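You operate a simulated robot arm through the tools that you are given. There is no shell and no other tool.

You are at the controls of a simulated robot arm. One attempt, no reset.

JOB
Put things in order on the top of the finishing bench. At the end: the green pad stands where the purple pad stood; the yellow ring gauge stands on top of the green pie in its dish; the purple pad stands where the yellow ring gauge stood; the yellow cocoa dredger stands where the green pad stood; whatever was shut is shut again. Leave all else as you found it, and nothing knocked over.

The check looks at the end state, three seconds after you hand in, the way a careful person would. Anything else that was tipped, shoved, dropped, spilled or broken makes it a failure.

ROBOT AND FRAMES
A 7-joint arm with a two-finger parallel gripper, fixed in place. Base frame: the origin is at the foot of the arm, x ahead of it, y to its left, z up; the work surface is at about z = 0.85. Lengths are in m, angles in degrees, forces in N, time in s.
With the tool pointing down near the work surface it reaches from about 0.1 to 0.64 m from the base axis. Its first joint turns from -66.0 to 66.0 degrees. Payload 1.57 kg.
Tool frame: the origin (TCP) lies between the finger pads and is the grasp point; the fingertips stand 0.03 m ahead of it; z points along the fingers, y is the line along which they close. Largest opening 0.08 m; finger width 0.017, thickness 0.012; the body of the gripper, 0.04 by 0.082 m, starts 0.08 m behind the TCP.
Orientation is told as [roll, pitch, yaw] about the base's x, y, z axes, in that order, counted from this pose: with the fingers straight down and closing along the base's y, the tool's x points along the base's -x, its y along +y and its z along -z.

CONTROLS
- The arm moves only by the tool step_arm. Its argument "motion" is one flat list of numbers, 7 for each row, row after row: the shift along the tool's x, y, z in m, then the turn, a rotation vector about the tool's x, y, z in degrees, then the gripper command, from -1 (fully open) to 1 (shut), values between in proportion. In form: [x, y, z, ax, ay, az, jaw, x, y, z, ax, ay, az, jaw, ...]. A call has 1 to 20 rows; each row shifts and turns the commanded pose from where the row before left it, along the tool's axes as they then stand. A row lasts 0.2 s, in which the tool goes at most 0.05 m and 8.6 degrees; a call with a longer step from one row to the next is refused whole, and so is a gripper value outside its range. A pose out of reach is approached as far as the arm can. The call stops where the force on the tool passes 40 N (or 10 N more than at its start, if that is more) or the arm is blocked; 0.2 s more then pass. Each finger travels about 0.072 m/s and halts on what it meets, pressing with about 31 N; the grip force reading is that of the motor and also rises with nothing between the fingers. The clock runs only during rows and for 0.2 s after the last one: add rows that do not move to give the fingers time. The reply holds the time, the measured pose of the TCP, the force on the tool along the base axes, the opening and the grip force, in the units named above and with some noise, with the torque about the TCP (base axes, N m) and any sound that the robot's microphone picked up.
- Cameras (640 x 400 px; columns grow to the right, rows downward): "scene" is fixed at [0.035, 0.4261, 1.4204]; the picture's right is [-0.84, -0.55, 0.00], its down [-0.31, 0.47, -0.83] and it looks along [0.45, -0.69, -0.56] (base axes); focal length 312 px, centre (320, 200). "wrist" rides on the gripper at [0.072, -0.007, -0.122] in the tool frame; the picture's right is [0.09, 1.00, 0.00], its down [-0.84, 0.08, -0.54] and it looks along [-0.54, 0.05, 0.84] (tool axes); focal length 238 px, centre (320, 200). There is no depth. A picture from a camera that has moved, and an enlarged one, comes with that camera's place and axes in the base frame and with its lens. The place of the scene camera against the robot may be out by one fixed shift of up to 0.018 m in any direction.
- get_image(camera): a new picture of that camera. No time passes.
- inspect(camera, box): a new picture of the part [left, top, right, bottom] of that camera's present view, enlarged. No time passes.
- hand_in(): hands the job in; it is judged then, once.

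Nothing tells you positions but the pictures and the camera data. Unless the task says otherwise, let go and move clear before handing in.

The tools are called after "Call:" as name(argument=value, ...) on one line, values as JSON. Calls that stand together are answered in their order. step_arm: Moves the arm, as the interface text tells. Its arguments: {"type":"object","properties":{"motion":{"type":"array"}},"required":["motion"]} The other tools are called the same way: get_image (camera) takes a picture; inspect (camera, box) takes an enlarged picture of a part of a camera's view; hand_in () hands the job in.

At the start:

```text
time_s: 0.0
tcp_pos: [0.3917, -0.0609, 1.1618]
orientation: [0.1, 0.0, 0.0]
wrist_force: [0.2, -0.4, -0.5]
wrist_torque: [0.04, -0.01, 0.03]
width: 0.0802
grasp_force: 0.0
```

scene: 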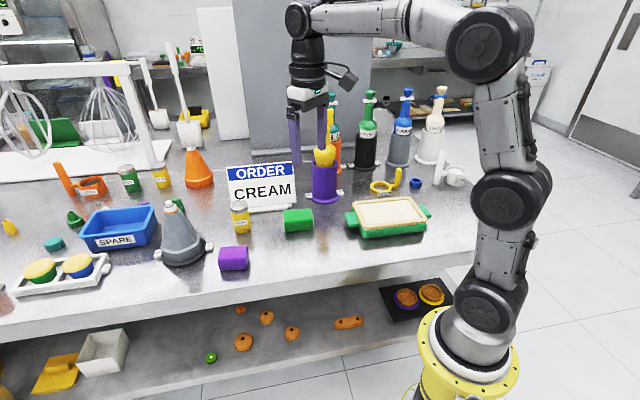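
wrist: 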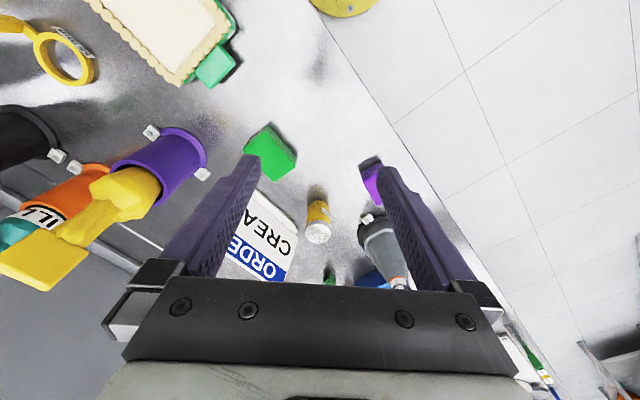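

I see the bench with a purple pad, a green pad, a yellow dredger next to the ORDER sign, a yellow ring gauge and a green pie dish. First I'll look closer at each part of the scene.

Call:
inspect(camera="scene", box=[200, 150, 360, 280])

Call:
inspect(camera="scene", box=[320, 140, 480, 260])

Call:
inspect(camera="scene", box=[0, 140, 220, 310])

Call:
inspect(camera="wrist", box=[220, 100, 420, 300])

Call:
inspect(camera="wrist", box=[0, 0, 260, 180])

```text
3.08 times, centred on (280, 215) of scene
camera zoom: at [0.035, 0.4261, 1.4204], right [-0.84, -0.55, 0.0], down [-0.31, 0.47, -0.83], along [0.45, -0.69, -0.56], focal length 960 px, centre (443, 154)
```

zoom: 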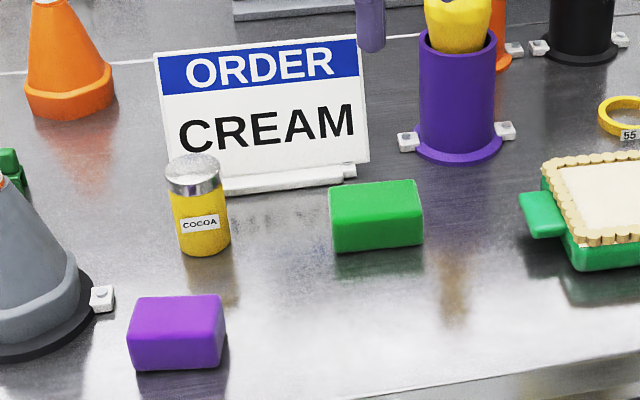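

```text
3.33 times, centred on (400, 200) of scene
camera zoom: at [0.035, 0.4261, 1.4204], right [-0.84, -0.55, 0.0], down [-0.31, 0.47, -0.83], along [0.45, -0.69, -0.56], focal length 1040 px, centre (53, 200)
```

zoom: 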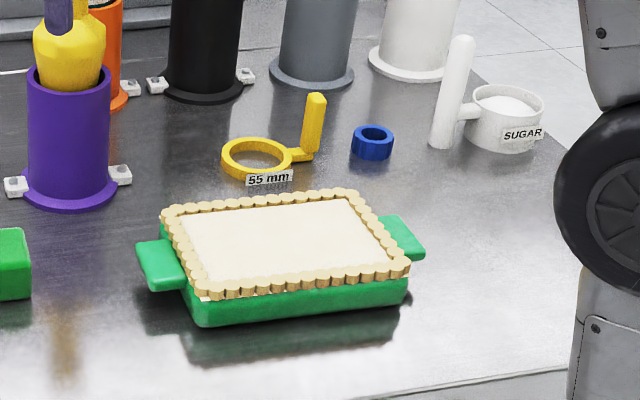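

```text
2.35 times, centred on (110, 225) of scene
camera zoom: at [0.035, 0.4261, 1.4204], right [-0.84, -0.55, 0.0], down [-0.31, 0.47, -0.83], along [0.45, -0.69, -0.56], focal length 734 px, centre (814, 141)
```

zoom: 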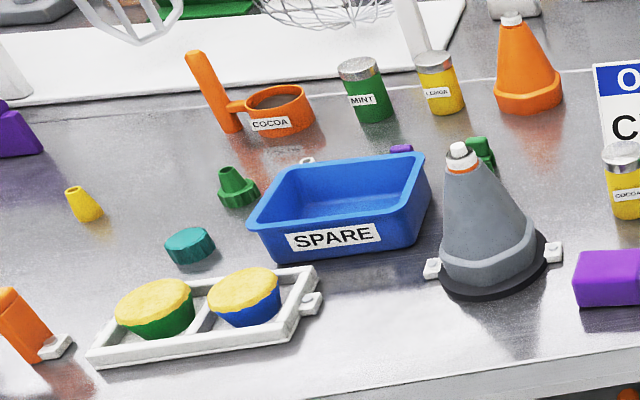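

```text
2.00 times, centred on (320, 200) of wrist
camera zoom: at [0.3194, -0.0675, 1.2833], right [-0.09, 1.0, 0.0], down [0.84, 0.08, 0.54], along [0.54, 0.05, -0.84], focal length 477 px, centre (320, 200)
```

zoom: 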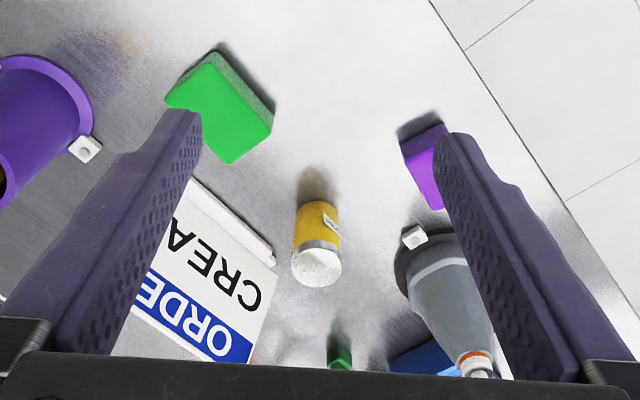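

```text
2.22 times, centred on (130, 90) of wrist
camera zoom: at [0.3194, -0.0675, 1.2833], right [-0.09, 1.0, 0.0], down [0.84, 0.08, 0.54], along [0.54, 0.05, -0.84], focal length 530 px, centre (742, 444)
```

zoom: 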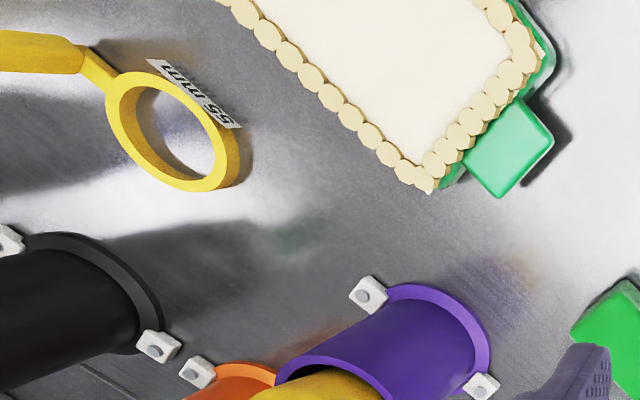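

I see two yellow shaker jars and several green and purple bits, so I need to read the labels and rule out look-alikes before I move anything.

Call:
inspect(camera="scene", box=[110, 150, 190, 200])

Call:
inspect(camera="scene", box=[140, 185, 200, 225])

Call:
inspect(camera="scene", box=[220, 190, 270, 240])

Call:
inspect(camera="scene", box=[0, 170, 80, 230])

Call:
inspect(camera="scene", box=[360, 155, 480, 215])

Call:
inspect(camera="scene", box=[280, 80, 460, 200])

```text
8.00 times, centred on (150, 175) of scene
camera zoom: at [0.035, 0.4261, 1.4204], right [-0.84, -0.55, 0.0], down [-0.31, 0.47, -0.83], along [0.45, -0.69, -0.56], focal length 2495 px, centre (1680, 400)
```

zoom: 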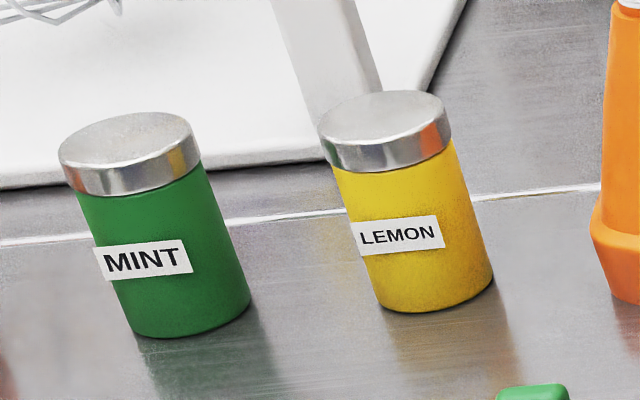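

```text
10.00 times, centred on (170, 205) of scene
camera zoom: at [0.035, 0.4261, 1.4204], right [-0.84, -0.55, 0.0], down [-0.31, 0.47, -0.83], along [0.45, -0.69, -0.56], focal length 3119 px, centre (1820, 150)
```

zoom: 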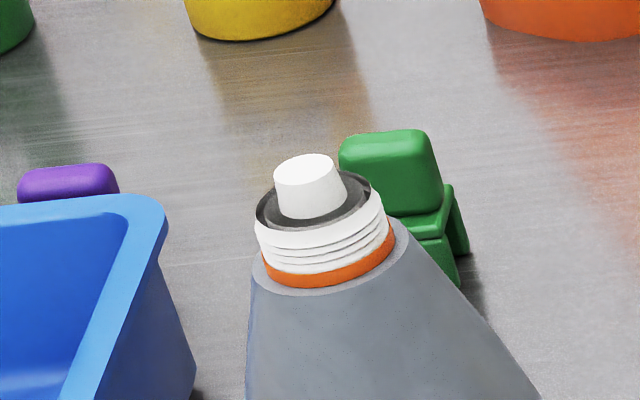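

```text
8.00 times, centred on (245, 215) of scene
camera zoom: at [0.035, 0.4261, 1.4204], right [-0.84, -0.55, 0.0], down [-0.31, 0.47, -0.83], along [0.45, -0.69, -0.56], focal length 2495 px, centre (920, 80)
```

zoom: 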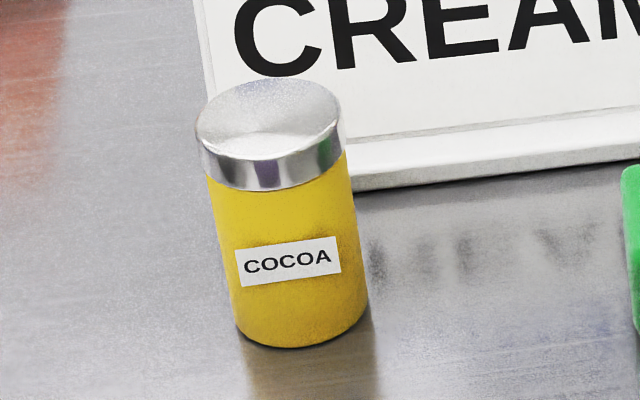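

```text
6.67 times, centred on (40, 200) of scene
camera zoom: at [0.035, 0.4261, 1.4204], right [-0.84, -0.55, 0.0], down [-0.31, 0.47, -0.83], along [0.45, -0.69, -0.56], focal length 2080 px, centre (2187, 200)
```

zoom: 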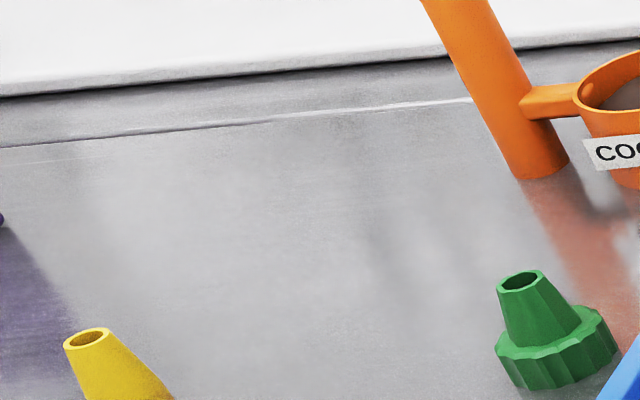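

```text
5.33 times, centred on (420, 185) of scene
camera zoom: at [0.035, 0.4261, 1.4204], right [-0.84, -0.55, 0.0], down [-0.31, 0.47, -0.83], along [0.45, -0.69, -0.56], focal length 1664 px, centre (-213, 280)
```

zoom: 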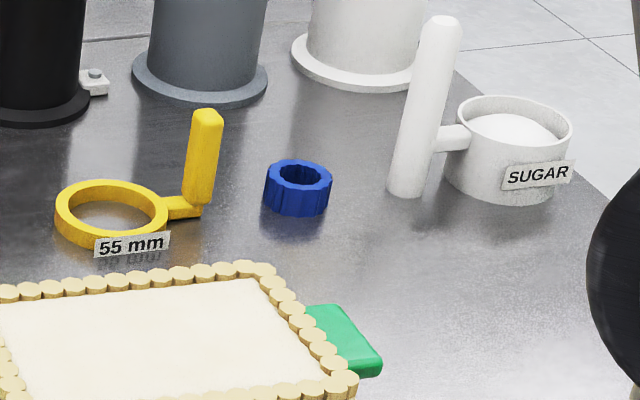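

```text
3.33 times, centred on (370, 140) of scene
camera zoom: at [0.035, 0.4261, 1.4204], right [-0.84, -0.55, 0.0], down [-0.31, 0.47, -0.83], along [0.45, -0.69, -0.56], focal length 1040 px, centre (153, 400)
```

zoom: 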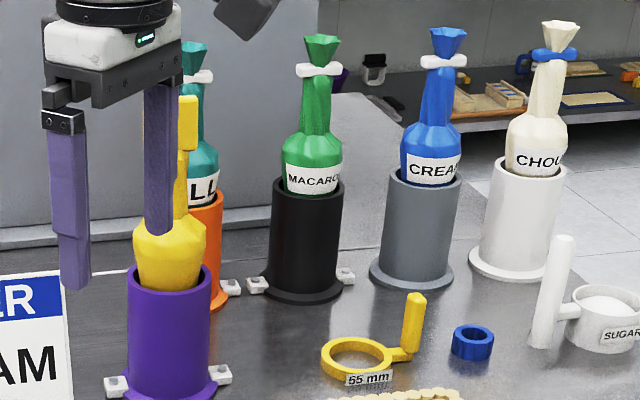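

The yellow cocoa dredger is the jar in front of the ORDER sign; the rear yellow jar reads LEMON. I'll move the arm back and turn it to look at the ring gauge and the pie from the wrist camera.

Call:
step_arm(motion=[0.0355, -0.0255, 0, 0, 0, 0, -1, 0.0355, -0.0255, 0, 0, 0, 0, -1, 0.0355, -0.0255, 0, 0, 0, 0, -1, 0.0355, -0.0255, 0, 0, 0, 0, -1, 0.0355, -0.0255, 0, 0, 0, 0, -1, 0.0355, -0.0255, 0, 0, 0, 0, -1, 0, 0, 0, 0, 0, 8.333333, -1, 0, 0, 0, 0, 0, 8.333333, -1, 0, 0, 0, 0, 0, 8.333333, -1, 0, 0, 0, 0, 0, 8.333333, -1, 0, 0, 0, 0, 0, 8.333333, -1, 0, 0, 0, 0, 0, 8.333333, -1, 0, 0, 0, 0, 0, 0, -1])

Call:
get_image(camera="wrist")

Call:
get_image(camera="scene")

```text
time_s: 2.8
tcp_pos: [0.1777, -0.2139, 1.1621]
orientation: [0.0, 0.0, -50.1]
wrist_force: [-0.2, -0.2, -1.1]
wrist_torque: [0.02, -0.04, -0.02]
width: 0.08
grasp_force: 0.1
```

```text
taken
camera wrist: at [0.1269, -0.1628, 1.2833], right [0.7, 0.71, 0.0], down [0.6, -0.59, 0.54], along [0.38, -0.38, -0.84], focal length 238 px, centre (320, 200)
```

wrist: 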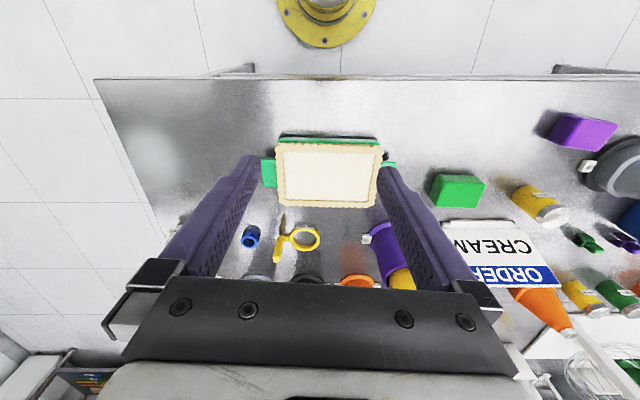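

```text
taken
```

scene: 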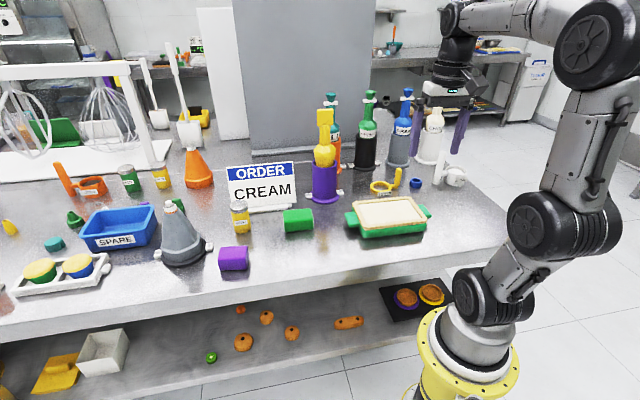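

The gauge and pie are now in view, with the gauge's handle standing on the left side of the ring in this picture. I'll enlarge this view to measure them.

Call:
inspect(camera="wrist", box=[230, 200, 340, 270])

Call:
inspect(camera="wrist", box=[240, 120, 420, 230])

Call:
inspect(camera="wrist", box=[400, 90, 640, 240])

```text
5.71 times, centred on (285, 235) of wrist
camera zoom: at [0.1269, -0.1628, 1.2833], right [0.7, 0.71, 0.0], down [0.6, -0.59, 0.54], along [0.38, -0.38, -0.84], focal length 1362 px, centre (520, 0)
```

zoom: 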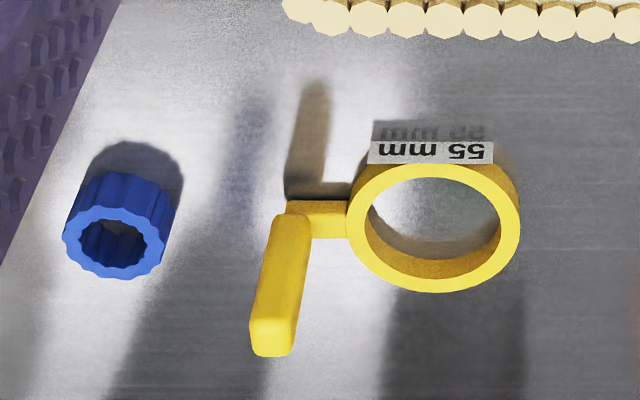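

```text
3.56 times, centred on (330, 175) of wrist
camera zoom: at [0.1269, -0.1628, 1.2833], right [0.7, 0.71, 0.0], down [0.6, -0.59, 0.54], along [0.38, -0.38, -0.84], focal length 848 px, centre (284, 289)
```

zoom: 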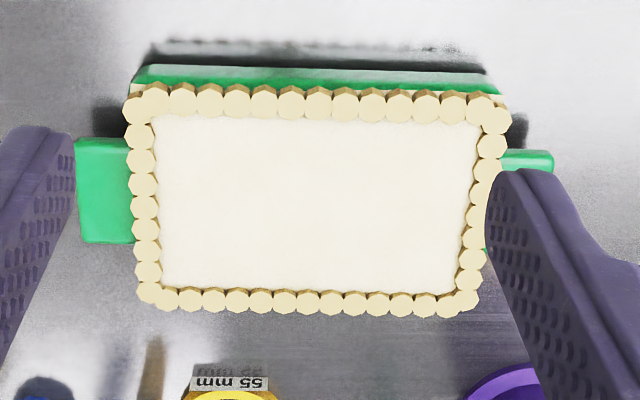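

```text
2.67 times, centred on (520, 165) of wrist
camera zoom: at [0.1269, -0.1628, 1.2833], right [0.7, 0.71, 0.0], down [0.6, -0.59, 0.54], along [0.38, -0.38, -0.84], focal length 636 px, centre (-213, 293)
```

zoom: 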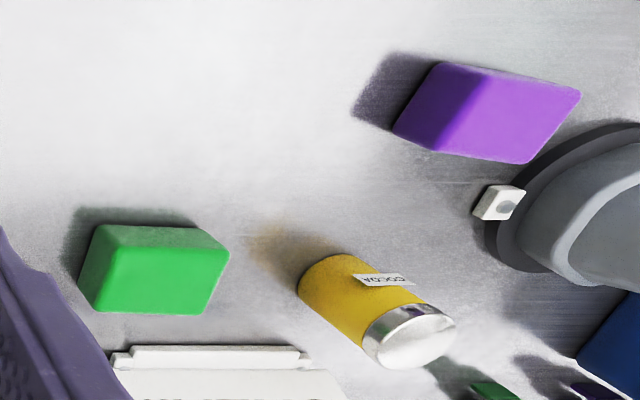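

In this view the gauge handle stands at about (0.333, -0.498), its top near z 0.92, and the ring is centred near (0.373, -0.457). The pie's cream is about 0.16 x 0.10 m, with its long side along the gauge's own axis. Next I'll hover above the handle for a closer look.

Call:
step_arm(motion=[-0.0352, -0.007, 0.0158, 0, 0, 0, -1, -0.0352, -0.007, 0.0158, 0, 0, 0, -1, -0.0352, -0.007, 0.0158, 0, 0, 0, -1, -0.0352, -0.007, 0.0158, 0, 0, 0, -1, -0.0352, -0.007, 0.0158, 0, 0, 0, -1, -0.0352, -0.007, 0.0158, 0, 0, 0, -1, -0.0352, -0.007, 0.0158, 0, 0, 0, -0.6, -0.0352, -0.007, 0.0158, 0, 0, 0, -0.3, -0.0352, -0.007, 0.0158, 0, 0, 0, -0.2, 0, 0, 0, 0, 0, 0, -0.2])

Call:
get_image(camera="wrist")

Call:
get_image(camera="scene")

```text
time_s: 5.0
tcp_pos: [0.3347, -0.4956, 1.0197]
orientation: [0.0, 0.0, -50.0]
wrist_force: [0.7, -0.6, 0.0]
wrist_torque: [-0.03, 0.04, -0.01]
width: 0.0481
grasp_force: 0.0
```

```text
taken
camera wrist: at [0.2827, -0.445, 1.1417], right [0.7, 0.71, 0.0], down [0.6, -0.59, 0.54], along [0.39, -0.38, -0.84], focal length 238 px, centre (320, 200)
```

wrist: 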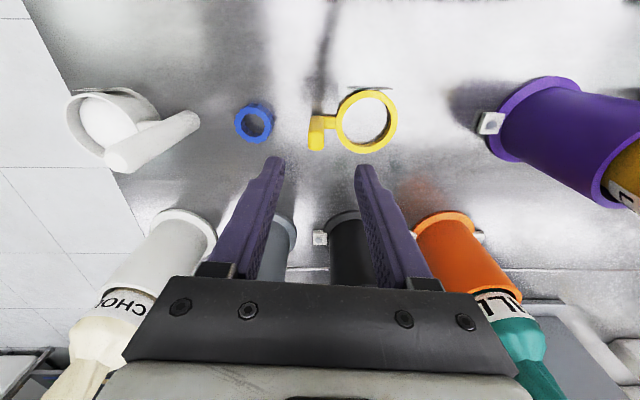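

```text
taken
```

scene: 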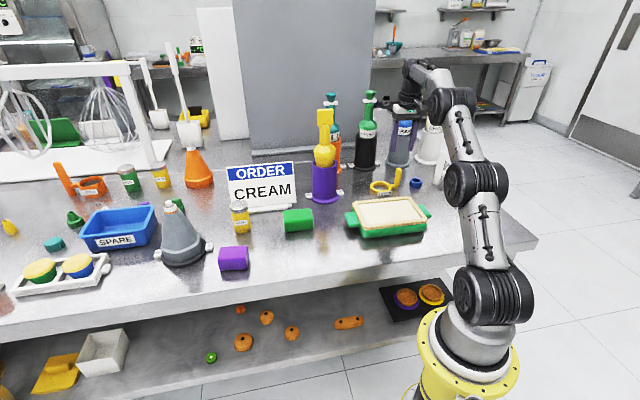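

Call:
inspect(camera="scene", box=[340, 70, 480, 200])

Call:
inspect(camera="wrist", box=[220, 70, 420, 200])

```text
3.08 times, centred on (410, 135) of scene
camera zoom: at [0.035, 0.4261, 1.4204], right [-0.84, -0.55, 0.0], down [-0.31, 0.47, -0.83], along [0.45, -0.69, -0.56], focal length 960 px, centre (43, 400)
```

zoom: 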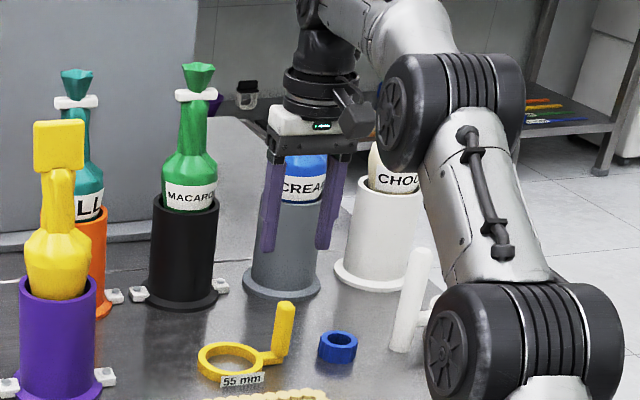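

```text
3.08 times, centred on (320, 135) of wrist
camera zoom: at [0.2827, -0.445, 1.1417], right [0.7, 0.71, 0.0], down [0.6, -0.59, 0.54], along [0.39, -0.38, -0.84], focal length 733 px, centre (320, 400)
```

zoom: 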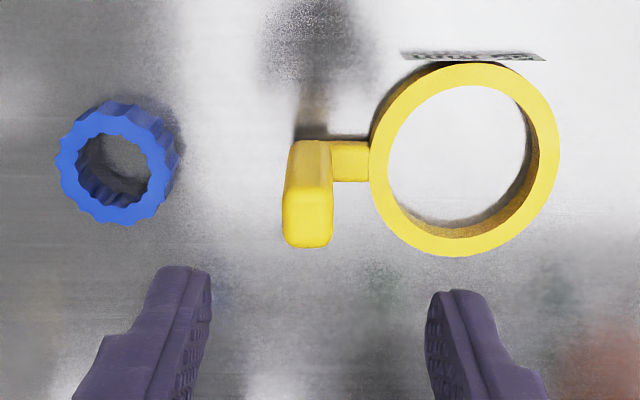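

Call:
inspect(camera="scene", box=[365, 160, 415, 200])

Call:
inspect(camera="wrist", box=[295, 80, 405, 160])

```text
10.00 times, centred on (390, 180) of scene
camera zoom: at [0.035, 0.4261, 1.4204], right [-0.84, -0.55, 0.0], down [-0.31, 0.47, -0.83], along [0.45, -0.69, -0.56], focal length 3119 px, centre (-380, 400)
```

zoom: 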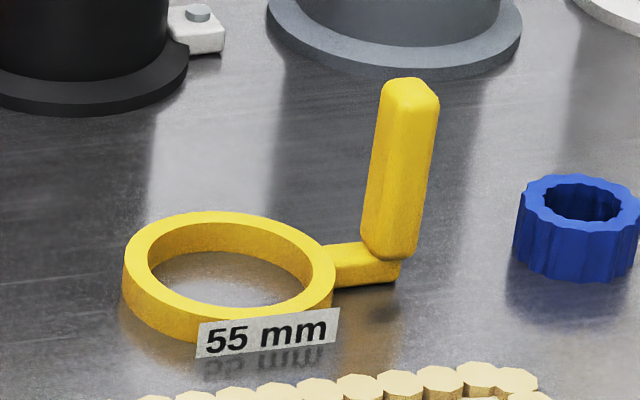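

```text
5.00 times, centred on (350, 120) of wrist
camera zoom: at [0.2827, -0.445, 1.1417], right [0.7, 0.71, 0.0], down [0.6, -0.59, 0.54], along [0.39, -0.38, -0.84], focal length 1192 px, centre (170, 600)
```

zoom: 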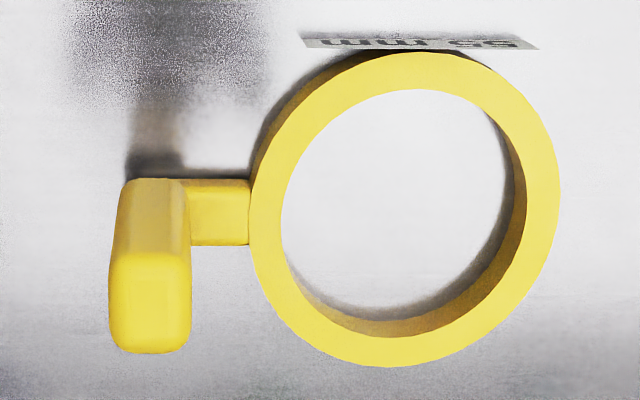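

The handle is centred near (0.335, -0.502) and about 15 mm thick, and the ring is roughly 15 mm high. I'll align the tool with the gauge's axis (5° turn), lower it over the handle with the jaws part closed and grip.

Call:
step_arm(motion=[-0.0051, -0.0039, 0, 0, 0, 0, -0.2, 0, 0, 0, 0, 0, -5, -0.2, 0, 0, 0.03, 0, 0, 0, -0.2, 0, 0, 0.03, 0, 0, 0, -0.2, 0, 0, 0, 0, 0, 0, -0.2])

Call:
get_image(camera="wrist")

Call:
inspect(camera="scene", box=[360, 100, 460, 200])

```text
time_s: 6.2
tcp_pos: [0.3325, -0.5039, 0.9597]
orientation: [-0.1, 0.0, -45.0]
wrist_force: [0.3, -0.2, -0.3]
wrist_torque: [0.03, -0.02, -0.02]
width: 0.0476
grasp_force: 0.0
```

```text
taken
camera wrist: at [0.2781, -0.4574, 1.0819], right [0.64, 0.77, 0.0], down [0.65, -0.54, 0.54], along [0.42, -0.35, -0.84], focal length 238 px, centre (320, 200)
```

wrist: 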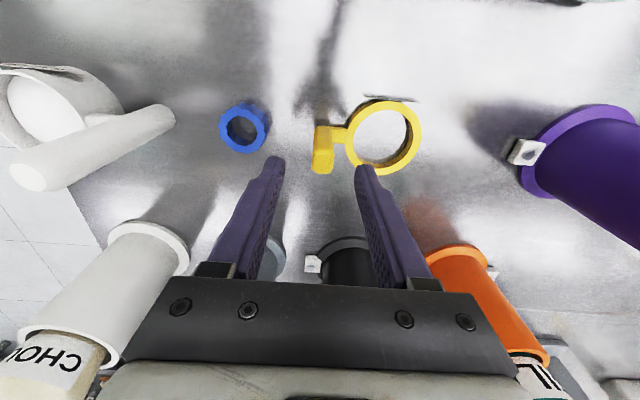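

```text
4.00 times, centred on (410, 150) of scene
camera zoom: at [0.035, 0.4261, 1.4204], right [-0.84, -0.55, 0.0], down [-0.31, 0.47, -0.83], along [0.45, -0.69, -0.56], focal length 1248 px, centre (-40, 400)
```

zoom: 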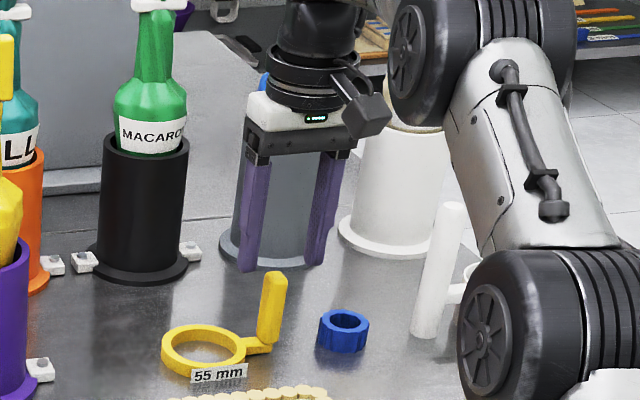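

The handle sits at (0.335, -0.5026) and the tool is about 3 mm off it, so I'll correct that, descend and close on the handle.

Call:
step_arm(motion=[-0.0008, 0.0027, 0, 0, 0, 0, -0.2, 0, 0, 0.018, 0, 0, 0, -0.2, 0, 0, 0.018, 0, 0, 0, -0.2, 0, 0, 0.0177, 0, 0, 0, -0.2, 0, 0, 0, 0, 0, 0, -0.2])

Call:
get_image(camera="wrist")

Call:
inspect(camera="scene", box=[360, 120, 440, 200])

```text
time_s: 7.4
tcp_pos: [0.3352, -0.5023, 0.906]
orientation: [0.0, 0.0, -45.0]
wrist_force: [0.2, -0.4, -1.0]
wrist_torque: [0.0, 0.0, 0.0]
width: 0.0477
grasp_force: 0.1
```

```text
taken
camera wrist: at [0.28, -0.4558, 1.0275], right [0.64, 0.77, 0.0], down [0.65, -0.54, 0.54], along [0.42, -0.35, -0.84], focal length 238 px, centre (320, 200)
```

wrist: 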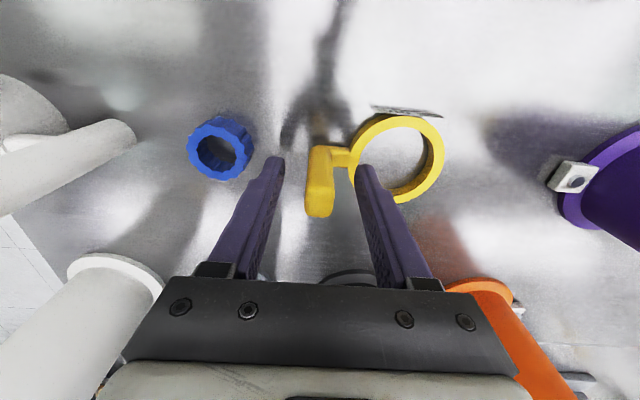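

```text
5.00 times, centred on (400, 160) of scene
camera zoom: at [0.035, 0.4261, 1.4204], right [-0.84, -0.55, 0.0], down [-0.31, 0.47, -0.83], along [0.45, -0.69, -0.56], focal length 1560 px, centre (-80, 400)
```

zoom: 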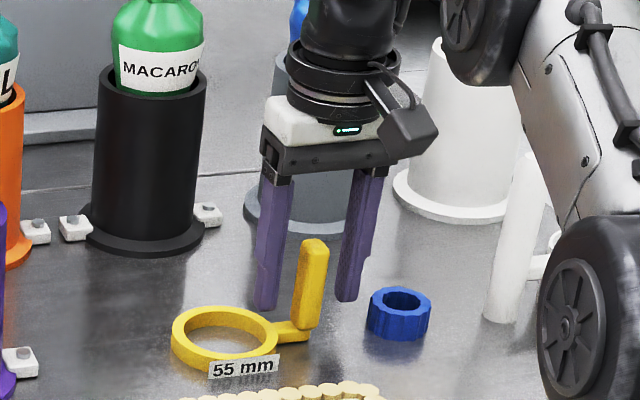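

The fingers flank the handle evenly, so I'll close the gripper.

Call:
step_arm(motion=[0, 0, 0, 0, 0, 0, 1, 0, 0, 0, 0, 0, 0, 1, 0, 0, 0, 0, 0, 0, 1, 0, 0, 0, 0, 0, 0, 1])

Call:
get_image(camera="wrist")

```text
time_s: 8.4
tcp_pos: [0.336, -0.5016, 0.907]
orientation: [0.0, -0.1, -45.0]
wrist_force: [1.2, -0.3, -0.8]
wrist_torque: [-0.02, -0.01, 0.0]
width: 0.015
grasp_force: 30.9
```

```text
taken
camera wrist: at [0.2801, -0.4558, 1.0278], right [0.64, 0.77, 0.0], down [0.65, -0.54, 0.54], along [0.42, -0.35, -0.84], focal length 238 px, centre (320, 200)
```

wrist: 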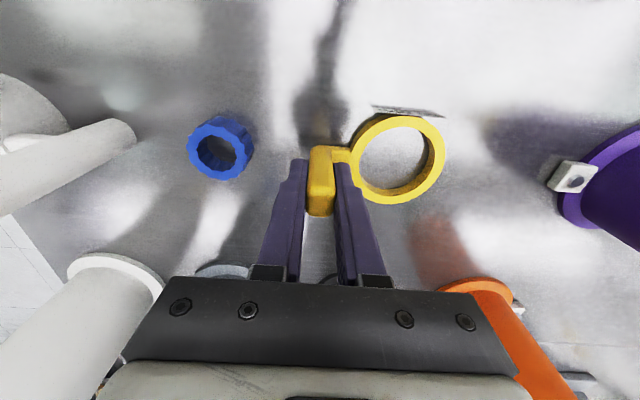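

The handle is gripped (15 mm). I'll lift it straight up 0.1 m and check that it hangs level.

Call:
step_arm(motion=[0, 0, -0.01, 0, 0, 0, 1, 0, 0, -0.02, 0, 0, 0, 1, 0, 0, -0.03, 0, 0, 0, 1, 0, 0, -0.04, 0, 0, 0, 1, 0, 0, 0, 0, 0, 0, 1])

Call:
get_image(camera="wrist")

Call:
inspect(camera="scene", box=[340, 80, 460, 200])

```text
time_s: 9.6
tcp_pos: [0.3371, -0.5012, 1.0078]
orientation: [0.0, 0.0, -44.9]
wrist_force: [0.5, 1.1, 0.8]
wrist_torque: [-0.01, 0.01, 0.0]
width: 0.0152
grasp_force: 31.2
```

```text
taken
camera wrist: at [0.2818, -0.4553, 1.1294], right [0.64, 0.77, 0.0], down [0.65, -0.54, 0.54], along [0.42, -0.35, -0.84], focal length 238 px, centre (320, 200)
```

wrist: 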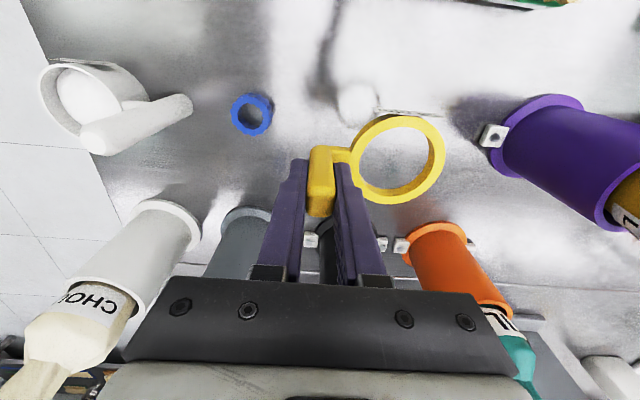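

```text
3.33 times, centred on (400, 140) of scene
camera zoom: at [0.035, 0.4261, 1.4204], right [-0.84, -0.55, 0.0], down [-0.31, 0.47, -0.83], along [0.45, -0.69, -0.56], focal length 1040 px, centre (53, 400)
```

zoom: 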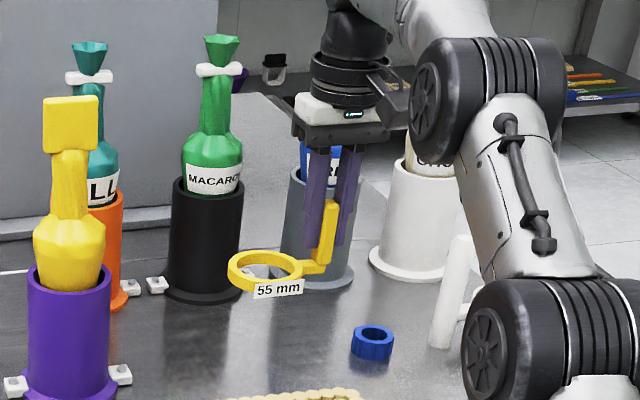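

The gauge hangs level in the grip. I'll carry it level over the pie.

Call:
step_arm(motion=[0.0368, 0.0133, 0, 0, 0, 0, 1, 0.0368, 0.0133, 0, 0, 0, 0, 1, 0.0368, 0.0133, 0, 0, 0, 0, 1, 0.0368, 0.0133, 0, 0, 0, 0, 1, 0.0368, 0.0133, 0, 0, 0, 0, 1, 0, 0, 0, 0, 0, 0, 1, 0, 0, 0, 0, 0, 0, 1])

Call:
get_image(camera="wrist")

Call:
inspect(camera="scene", box=[320, 100, 480, 250])

```text
time_s: 11.2
tcp_pos: [0.2535, -0.3273, 1.0076]
orientation: [0.0, 0.0, -45.0]
wrist_force: [-0.1, 0.8, -0.6]
wrist_torque: [0.0, -0.02, -0.03]
width: 0.0151
grasp_force: 30.8
```

```text
taken
camera wrist: at [0.1966, -0.2802, 1.128], right [0.64, 0.77, 0.0], down [0.65, -0.54, 0.54], along [0.42, -0.35, -0.84], focal length 238 px, centre (320, 200)
```

wrist: 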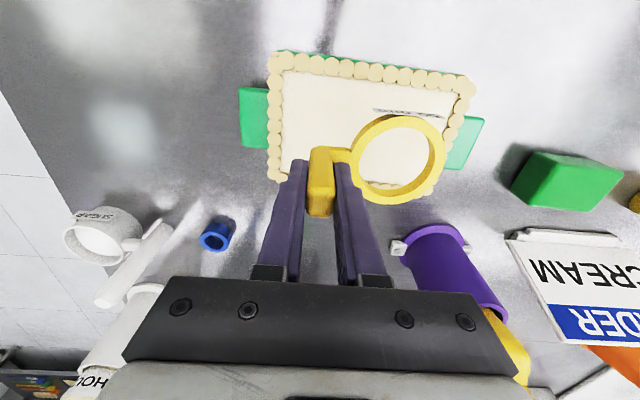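

```text
2.67 times, centred on (400, 175) of scene
camera zoom: at [0.035, 0.4261, 1.4204], right [-0.84, -0.55, 0.0], down [-0.31, 0.47, -0.83], along [0.45, -0.69, -0.56], focal length 832 px, centre (107, 267)
```

zoom: 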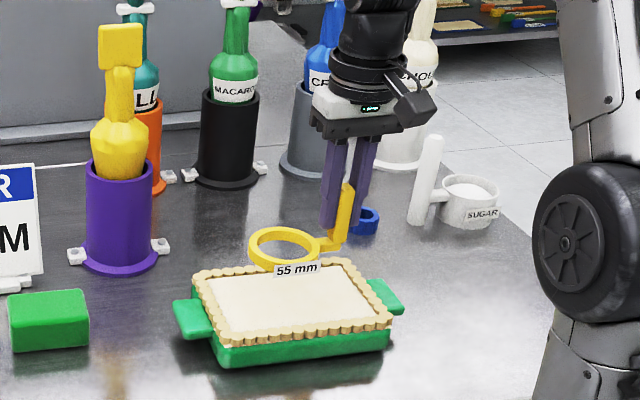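

Call:
inspect(camera="wrist", box=[260, 40, 490, 220])

Call:
inspect(camera="scene", box=[345, 160, 435, 245])

```text
2.22 times, centred on (375, 130) of wrist
camera zoom: at [0.1966, -0.2802, 1.128], right [0.64, 0.77, 0.0], down [0.65, -0.54, 0.54], along [0.42, -0.35, -0.84], focal length 530 px, centre (198, 356)
```

zoom: 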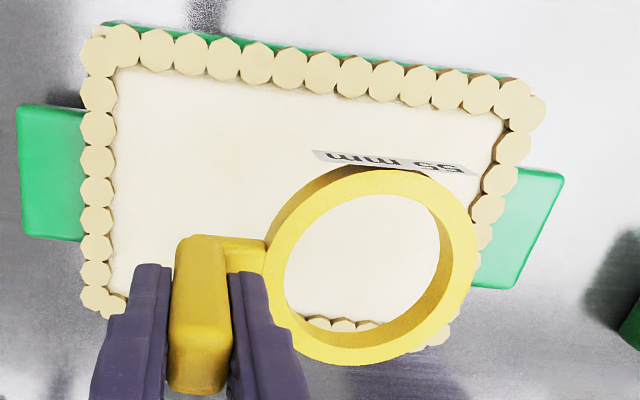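

```text
4.71 times, centred on (390, 202) of scene
camera zoom: at [0.035, 0.4261, 1.4204], right [-0.84, -0.55, 0.0], down [-0.31, 0.47, -0.83], along [0.45, -0.69, -0.56], focal length 1468 px, centre (-9, 188)
```

zoom: 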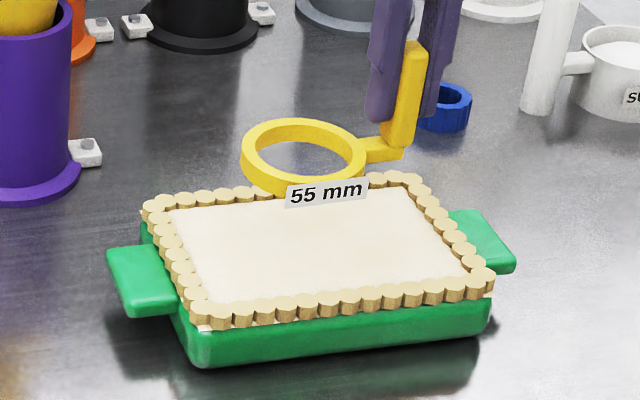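

The pie's cream centre is near (0.281, -0.293), its surface around z 0.89–0.90, and the gauge needs to go about 6 mm further outward to be centred. I'll apply that and come down part way.

Call:
step_arm(motion=[-0.006, 0, 0, 0, 0, 0, 1, 0, 0, 0.015, 0, 0, 0, 1, 0, 0, 0.015, 0, 0, 0, 1, 0, 0, 0.008, 0, 0, 0, 1, 0, 0, 0, 0, 0, 0, 1, 0, 0, 0, 0, 0, 0, 1])

Call:
inspect(camera="wrist", box=[240, 20, 500, 220])

Call:
inspect(camera="scene", box=[345, 160, 435, 245])

```text
time_s: 12.6
tcp_pos: [0.258, -0.3301, 0.9684]
orientation: [0.0, 0.0, -45.0]
wrist_force: [-0.6, 0.6, -0.2]
wrist_torque: [0.0, -0.01, -0.03]
width: 0.0152
grasp_force: 31.0
```

```text
2.00 times, centred on (370, 120) of wrist
camera zoom: at [0.2024, -0.2839, 1.0894], right [0.64, 0.77, 0.0], down [0.65, -0.54, 0.54], along [0.42, -0.35, -0.84], focal length 477 px, centre (220, 360)
```

zoom: 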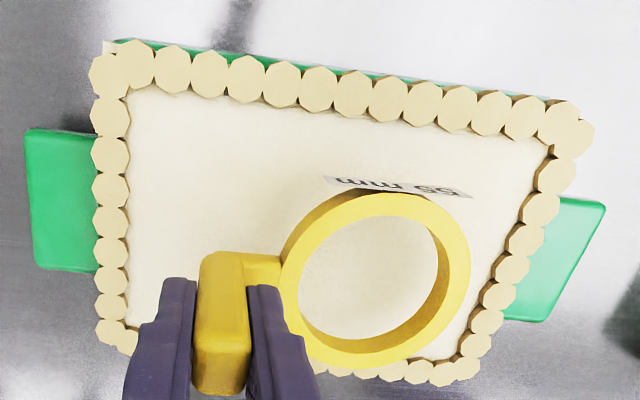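

```text
4.71 times, centred on (390, 202) of scene
camera zoom: at [0.035, 0.4261, 1.4204], right [-0.84, -0.55, 0.0], down [-0.31, 0.47, -0.83], along [0.45, -0.69, -0.56], focal length 1468 px, centre (-9, 188)
```

zoom: 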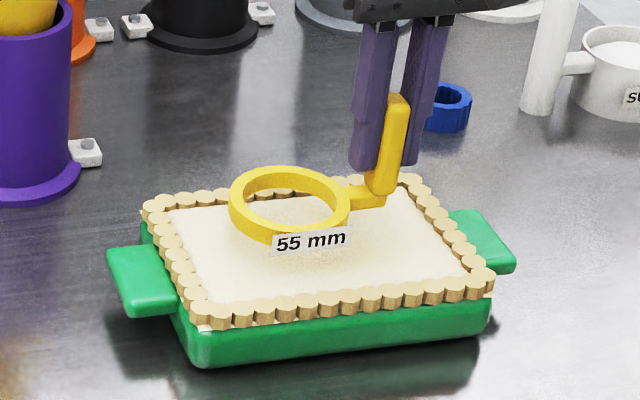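

The gauge is now within 1–3 mm of the pie's centre, with room to the crust on all sides. I'll lower it in small steps and watch the force.

Call:
step_arm(motion=[0, 0, 0.004, 0, 0, 0, 1, 0, 0, 0.004, 0, 0, 0, 1, 0, 0, 0, 0, 0, 0, 1])

Call:
inspect(camera="scene", box=[345, 160, 435, 245])

```text
time_s: 13.4
tcp_pos: [0.2583, -0.3294, 0.959]
orientation: [0.0, 0.1, -45.0]
wrist_force: [0.2, -0.3, -0.9]
wrist_torque: [-0.01, 0.01, 0.05]
width: 0.0152
grasp_force: 30.5
```

```text
4.71 times, centred on (390, 202) of scene
camera zoom: at [0.035, 0.4261, 1.4204], right [-0.84, -0.55, 0.0], down [-0.31, 0.47, -0.83], along [0.45, -0.69, -0.56], focal length 1468 px, centre (-9, 188)
```

zoom: 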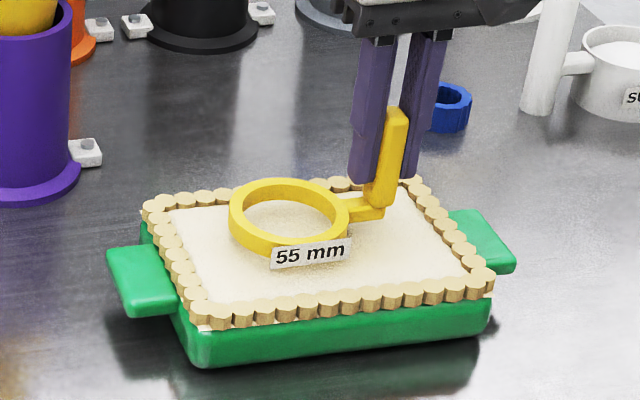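

Call:
step_arm(motion=[0, 0, 0.003, 0, 0, 0, 1, 0, 0, 0, 0, 0, 0, 1])

Call:
inspect(camera="scene", box=[360, 170, 430, 230])

```text
time_s: 14.0
tcp_pos: [0.2572, -0.329, 0.9566]
orientation: [-0.1, 0.0, -45.0]
wrist_force: [-0.1, 0.1, -1.8]
wrist_torque: [-0.04, 0.01, 0.03]
width: 0.0151
grasp_force: 31.0
```

```text
6.67 times, centred on (395, 200) of scene
camera zoom: at [0.035, 0.4261, 1.4204], right [-0.84, -0.55, 0.0], down [-0.31, 0.47, -0.83], along [0.45, -0.69, -0.56], focal length 2080 px, centre (-180, 200)
```

zoom: 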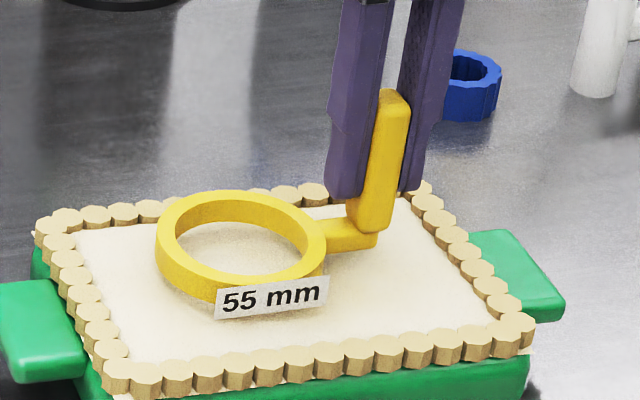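

Call:
step_arm(motion=[0, 0, 0.002, 0, 0, 0, 1, 0, 0, 0, 0, 0, 0, 1])

Call:
inspect(camera="scene", box=[360, 170, 430, 230])

```text
time_s: 14.6
tcp_pos: [0.2572, -0.3298, 0.9545]
orientation: [0.0, 0.0, -45.0]
wrist_force: [-0.1, 0.0, -0.7]
wrist_torque: [0.0, 0.05, 0.01]
width: 0.0153
grasp_force: 31.4
```

```text
6.67 times, centred on (395, 200) of scene
camera zoom: at [0.035, 0.4261, 1.4204], right [-0.84, -0.55, 0.0], down [-0.31, 0.47, -0.83], along [0.45, -0.69, -0.56], focal length 2080 px, centre (-180, 200)
```

zoom: 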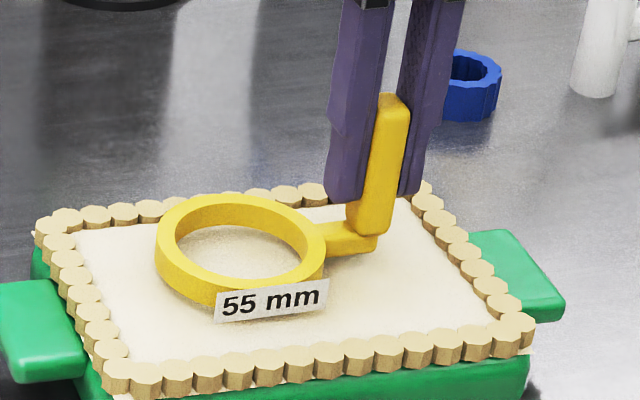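

Call:
step_arm(motion=[0, 0, 0.002, 0, 0, 0, 1, 0, 0, 0, 0, 0, 0, 1])

Call:
inspect(camera="scene", box=[360, 170, 430, 230])

```text
time_s: 15.2
tcp_pos: [0.258, -0.3296, 0.9517]
orientation: [-0.1, 0.0, -45.0]
wrist_force: [0.0, -0.6, -1.0]
wrist_torque: [-0.04, 0.03, 0.02]
width: 0.0154
grasp_force: 31.1
```

```text
6.67 times, centred on (395, 200) of scene
camera zoom: at [0.035, 0.4261, 1.4204], right [-0.84, -0.55, 0.0], down [-0.31, 0.47, -0.83], along [0.45, -0.69, -0.56], focal length 2080 px, centre (-180, 200)
```

zoom: 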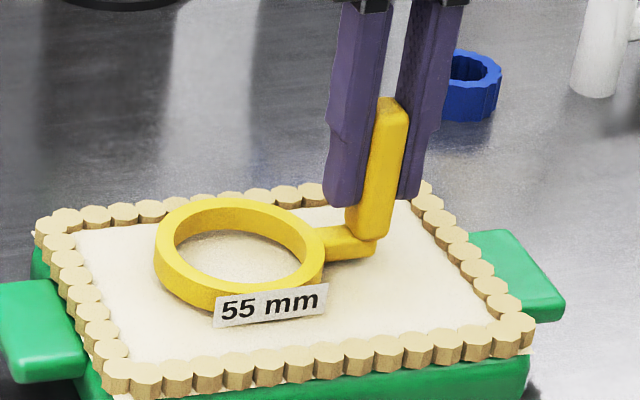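

Call:
step_arm(motion=[0, 0, 0.002, 0, 0, 0, 1, 0, 0, 0, 0, 0, 0, 1])

Call:
inspect(camera="scene", box=[360, 170, 430, 230])

```text
time_s: 15.8
tcp_pos: [0.2574, -0.33, 0.9516]
orientation: [0.0, 0.0, -45.0]
wrist_force: [-0.5, -0.4, -0.6]
wrist_torque: [-0.02, 0.02, 0.0]
width: 0.0154
grasp_force: 31.1
```

```text
6.67 times, centred on (395, 200) of scene
camera zoom: at [0.035, 0.4261, 1.4204], right [-0.84, -0.55, 0.0], down [-0.31, 0.47, -0.83], along [0.45, -0.69, -0.56], focal length 2080 px, centre (-180, 200)
```

zoom: 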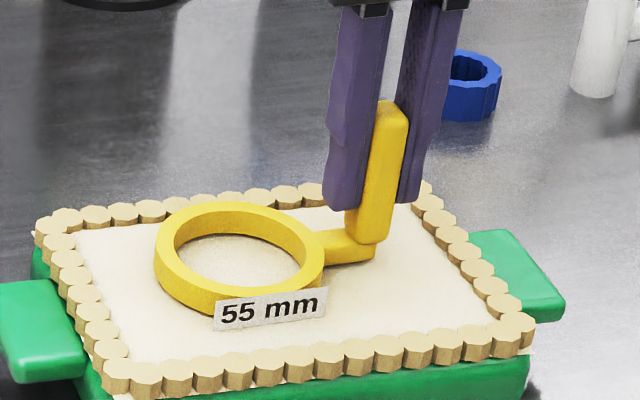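

Call:
step_arm(motion=[0, 0, 0.002, 0, 0, 0, 1, 0, 0, 0, 0, 0, 0, 1])

Call:
inspect(camera="scene", box=[360, 170, 430, 230])

```text
time_s: 16.4
tcp_pos: [0.2578, -0.3289, 0.9494]
orientation: [0.0, 0.0, -45.0]
wrist_force: [0.1, 0.1, -1.1]
wrist_torque: [-0.03, 0.05, 0.0]
width: 0.0153
grasp_force: 31.6
```

```text
6.67 times, centred on (395, 200) of scene
camera zoom: at [0.035, 0.4261, 1.4204], right [-0.84, -0.55, 0.0], down [-0.31, 0.47, -0.83], along [0.45, -0.69, -0.56], focal length 2080 px, centre (-180, 200)
```

zoom: 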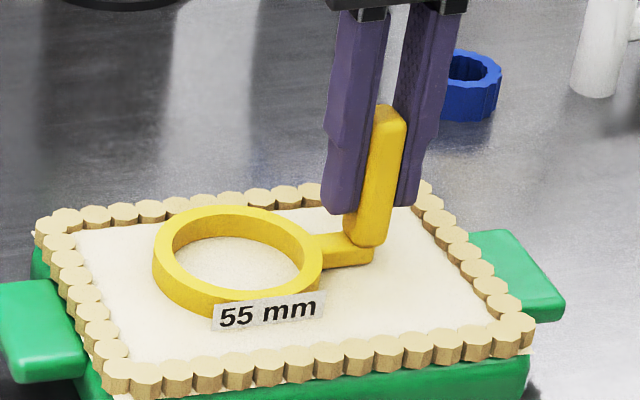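

Call:
step_arm(motion=[0, 0, 0.002, 0, 0, 0, 1, 0, 0, 0, 0, 0, 0, 1])

Call:
inspect(camera="scene", box=[360, 170, 430, 230])

```text
time_s: 17.0
tcp_pos: [0.2576, -0.3298, 0.9486]
orientation: [0.0, -0.2, -45.0]
wrist_force: [-2.4, 2.5, 15.2]
wrist_torque: [0.57, 0.1, 0.06]
width: 0.0152
grasp_force: 30.9
```

```text
6.67 times, centred on (395, 200) of scene
camera zoom: at [0.0348, 0.4263, 1.4204], right [-0.84, -0.55, 0.0], down [-0.31, 0.47, -0.83], along [0.45, -0.69, -0.56], focal length 2080 px, centre (-180, 200)
```

zoom: 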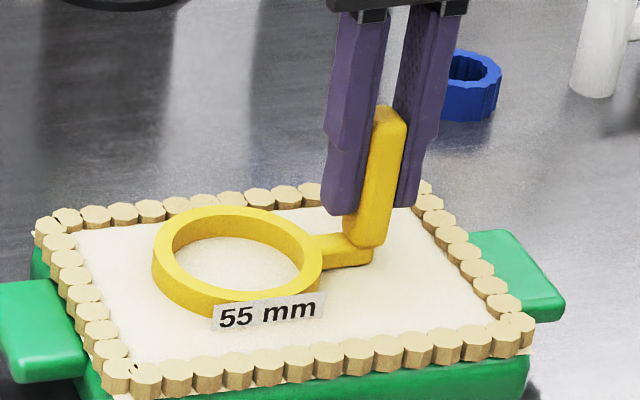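

Contact: 15 N upward with the gauge sitting level on the cream. I'll ease off 1 mm, open the jaws and rise clear.

Call:
step_arm(motion=[0, 0, -0.001, 0, 0, 0, 1, 0, 0, 0, 0, 0, 0, 1])

Call:
step_arm(motion=[0, 0, 0, 0, 0, 0, 0.5, 0, 0, 0, 0, 0, 0, 0.2, 0, 0, 0, 0, 0, 0, -0.1, 0, 0, 0, 0, 0, 0, -0.1])

Call:
inspect(camera="scene", box=[345, 150, 435, 235])

Call:
get_image(camera="wrist")

```text
time_s: 17.6
tcp_pos: [0.2577, -0.3293, 0.9469]
orientation: [0.0, -0.3, -45.0]
wrist_force: [-0.4, -2.0, 11.6]
wrist_torque: [0.21, 0.04, 0.02]
width: 0.015
grasp_force: 31.3
```

```text
time_s: 18.6
tcp_pos: [0.2569, -0.328, 0.9467]
orientation: [0.0, 0.1, -45.1]
wrist_force: [0.5, -0.4, 1.0]
wrist_torque: [0.0, -0.02, 0.05]
width: 0.0439
grasp_force: 0.1
```

```text
4.71 times, centred on (390, 192) of scene
camera zoom: at [0.035, 0.4261, 1.4204], right [-0.84, -0.55, 0.0], down [-0.31, 0.47, -0.83], along [0.45, -0.69, -0.56], focal length 1468 px, centre (-9, 235)
```

zoom: 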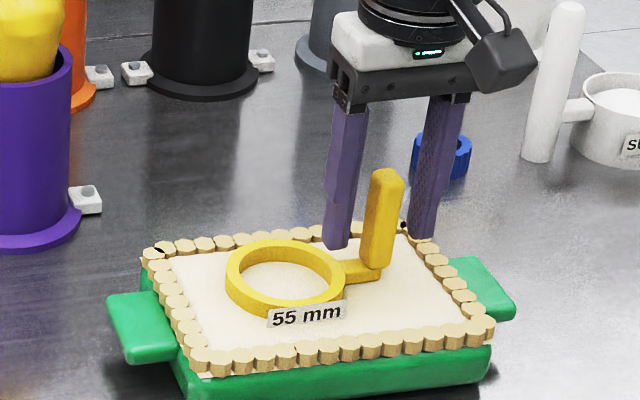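

```text
taken
camera wrist: at [0.2024, -0.283, 1.069], right [0.64, 0.77, 0.0], down [0.65, -0.54, 0.54], along [0.42, -0.35, -0.84], focal length 238 px, centre (320, 200)
```

wrist: 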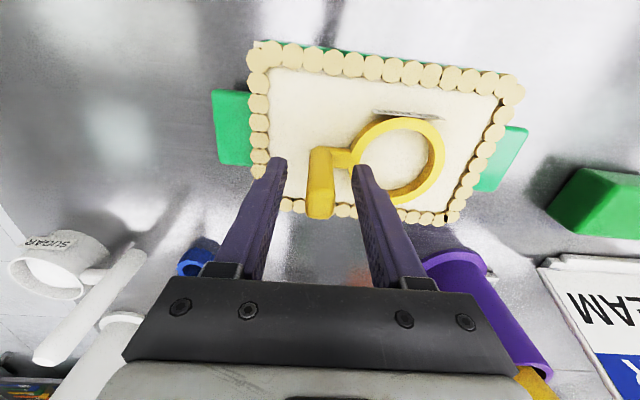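

The gauge stands free on the cream. I'll rise straight up and look at it again.

Call:
step_arm(motion=[0, 0, -0.01, 0, 0, 0, -0.1, 0, 0, -0.03, 0, 0, 0, -0.1, 0, 0, -0.04, 0, 0, 0, -0.1, 0, 0, -0.04, 0, 0, 0, -0.1, 0, 0, 0, 0, 0, 0, -0.1])

Call:
inspect(camera="scene", box=[340, 160, 440, 245])

Call:
get_image(camera="wrist")

```text
time_s: 19.8
tcp_pos: [0.2578, -0.3289, 1.0682]
orientation: [0.1, 0.0, -45.0]
wrist_force: [0.2, -0.1, 0.9]
wrist_torque: [-0.01, -0.01, -0.02]
width: 0.0438
grasp_force: 0.1
```

```text
4.71 times, centred on (390, 202) of scene
camera zoom: at [0.035, 0.4261, 1.4204], right [-0.84, -0.55, 0.0], down [-0.31, 0.47, -0.83], along [0.45, -0.69, -0.56], focal length 1468 px, centre (-9, 188)
```

zoom: 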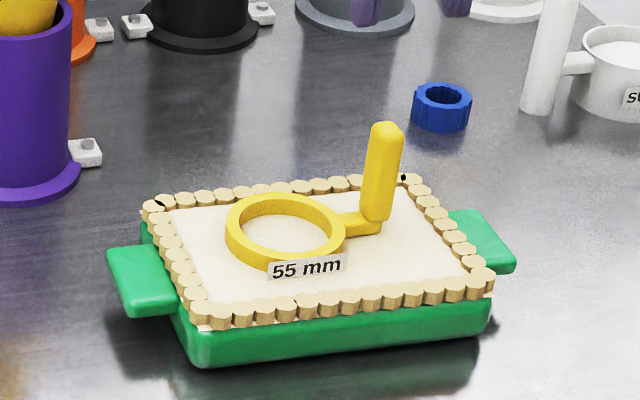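

```text
taken
camera wrist: at [0.2016, -0.2827, 1.1896], right [0.64, 0.77, 0.0], down [0.65, -0.54, 0.54], along [0.42, -0.35, -0.84], focal length 238 px, centre (320, 200)
```

wrist: 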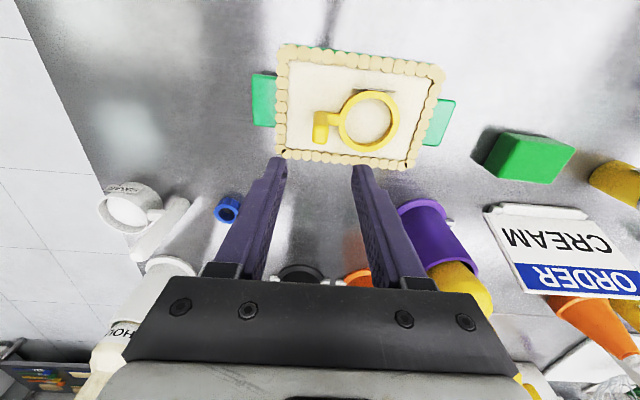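

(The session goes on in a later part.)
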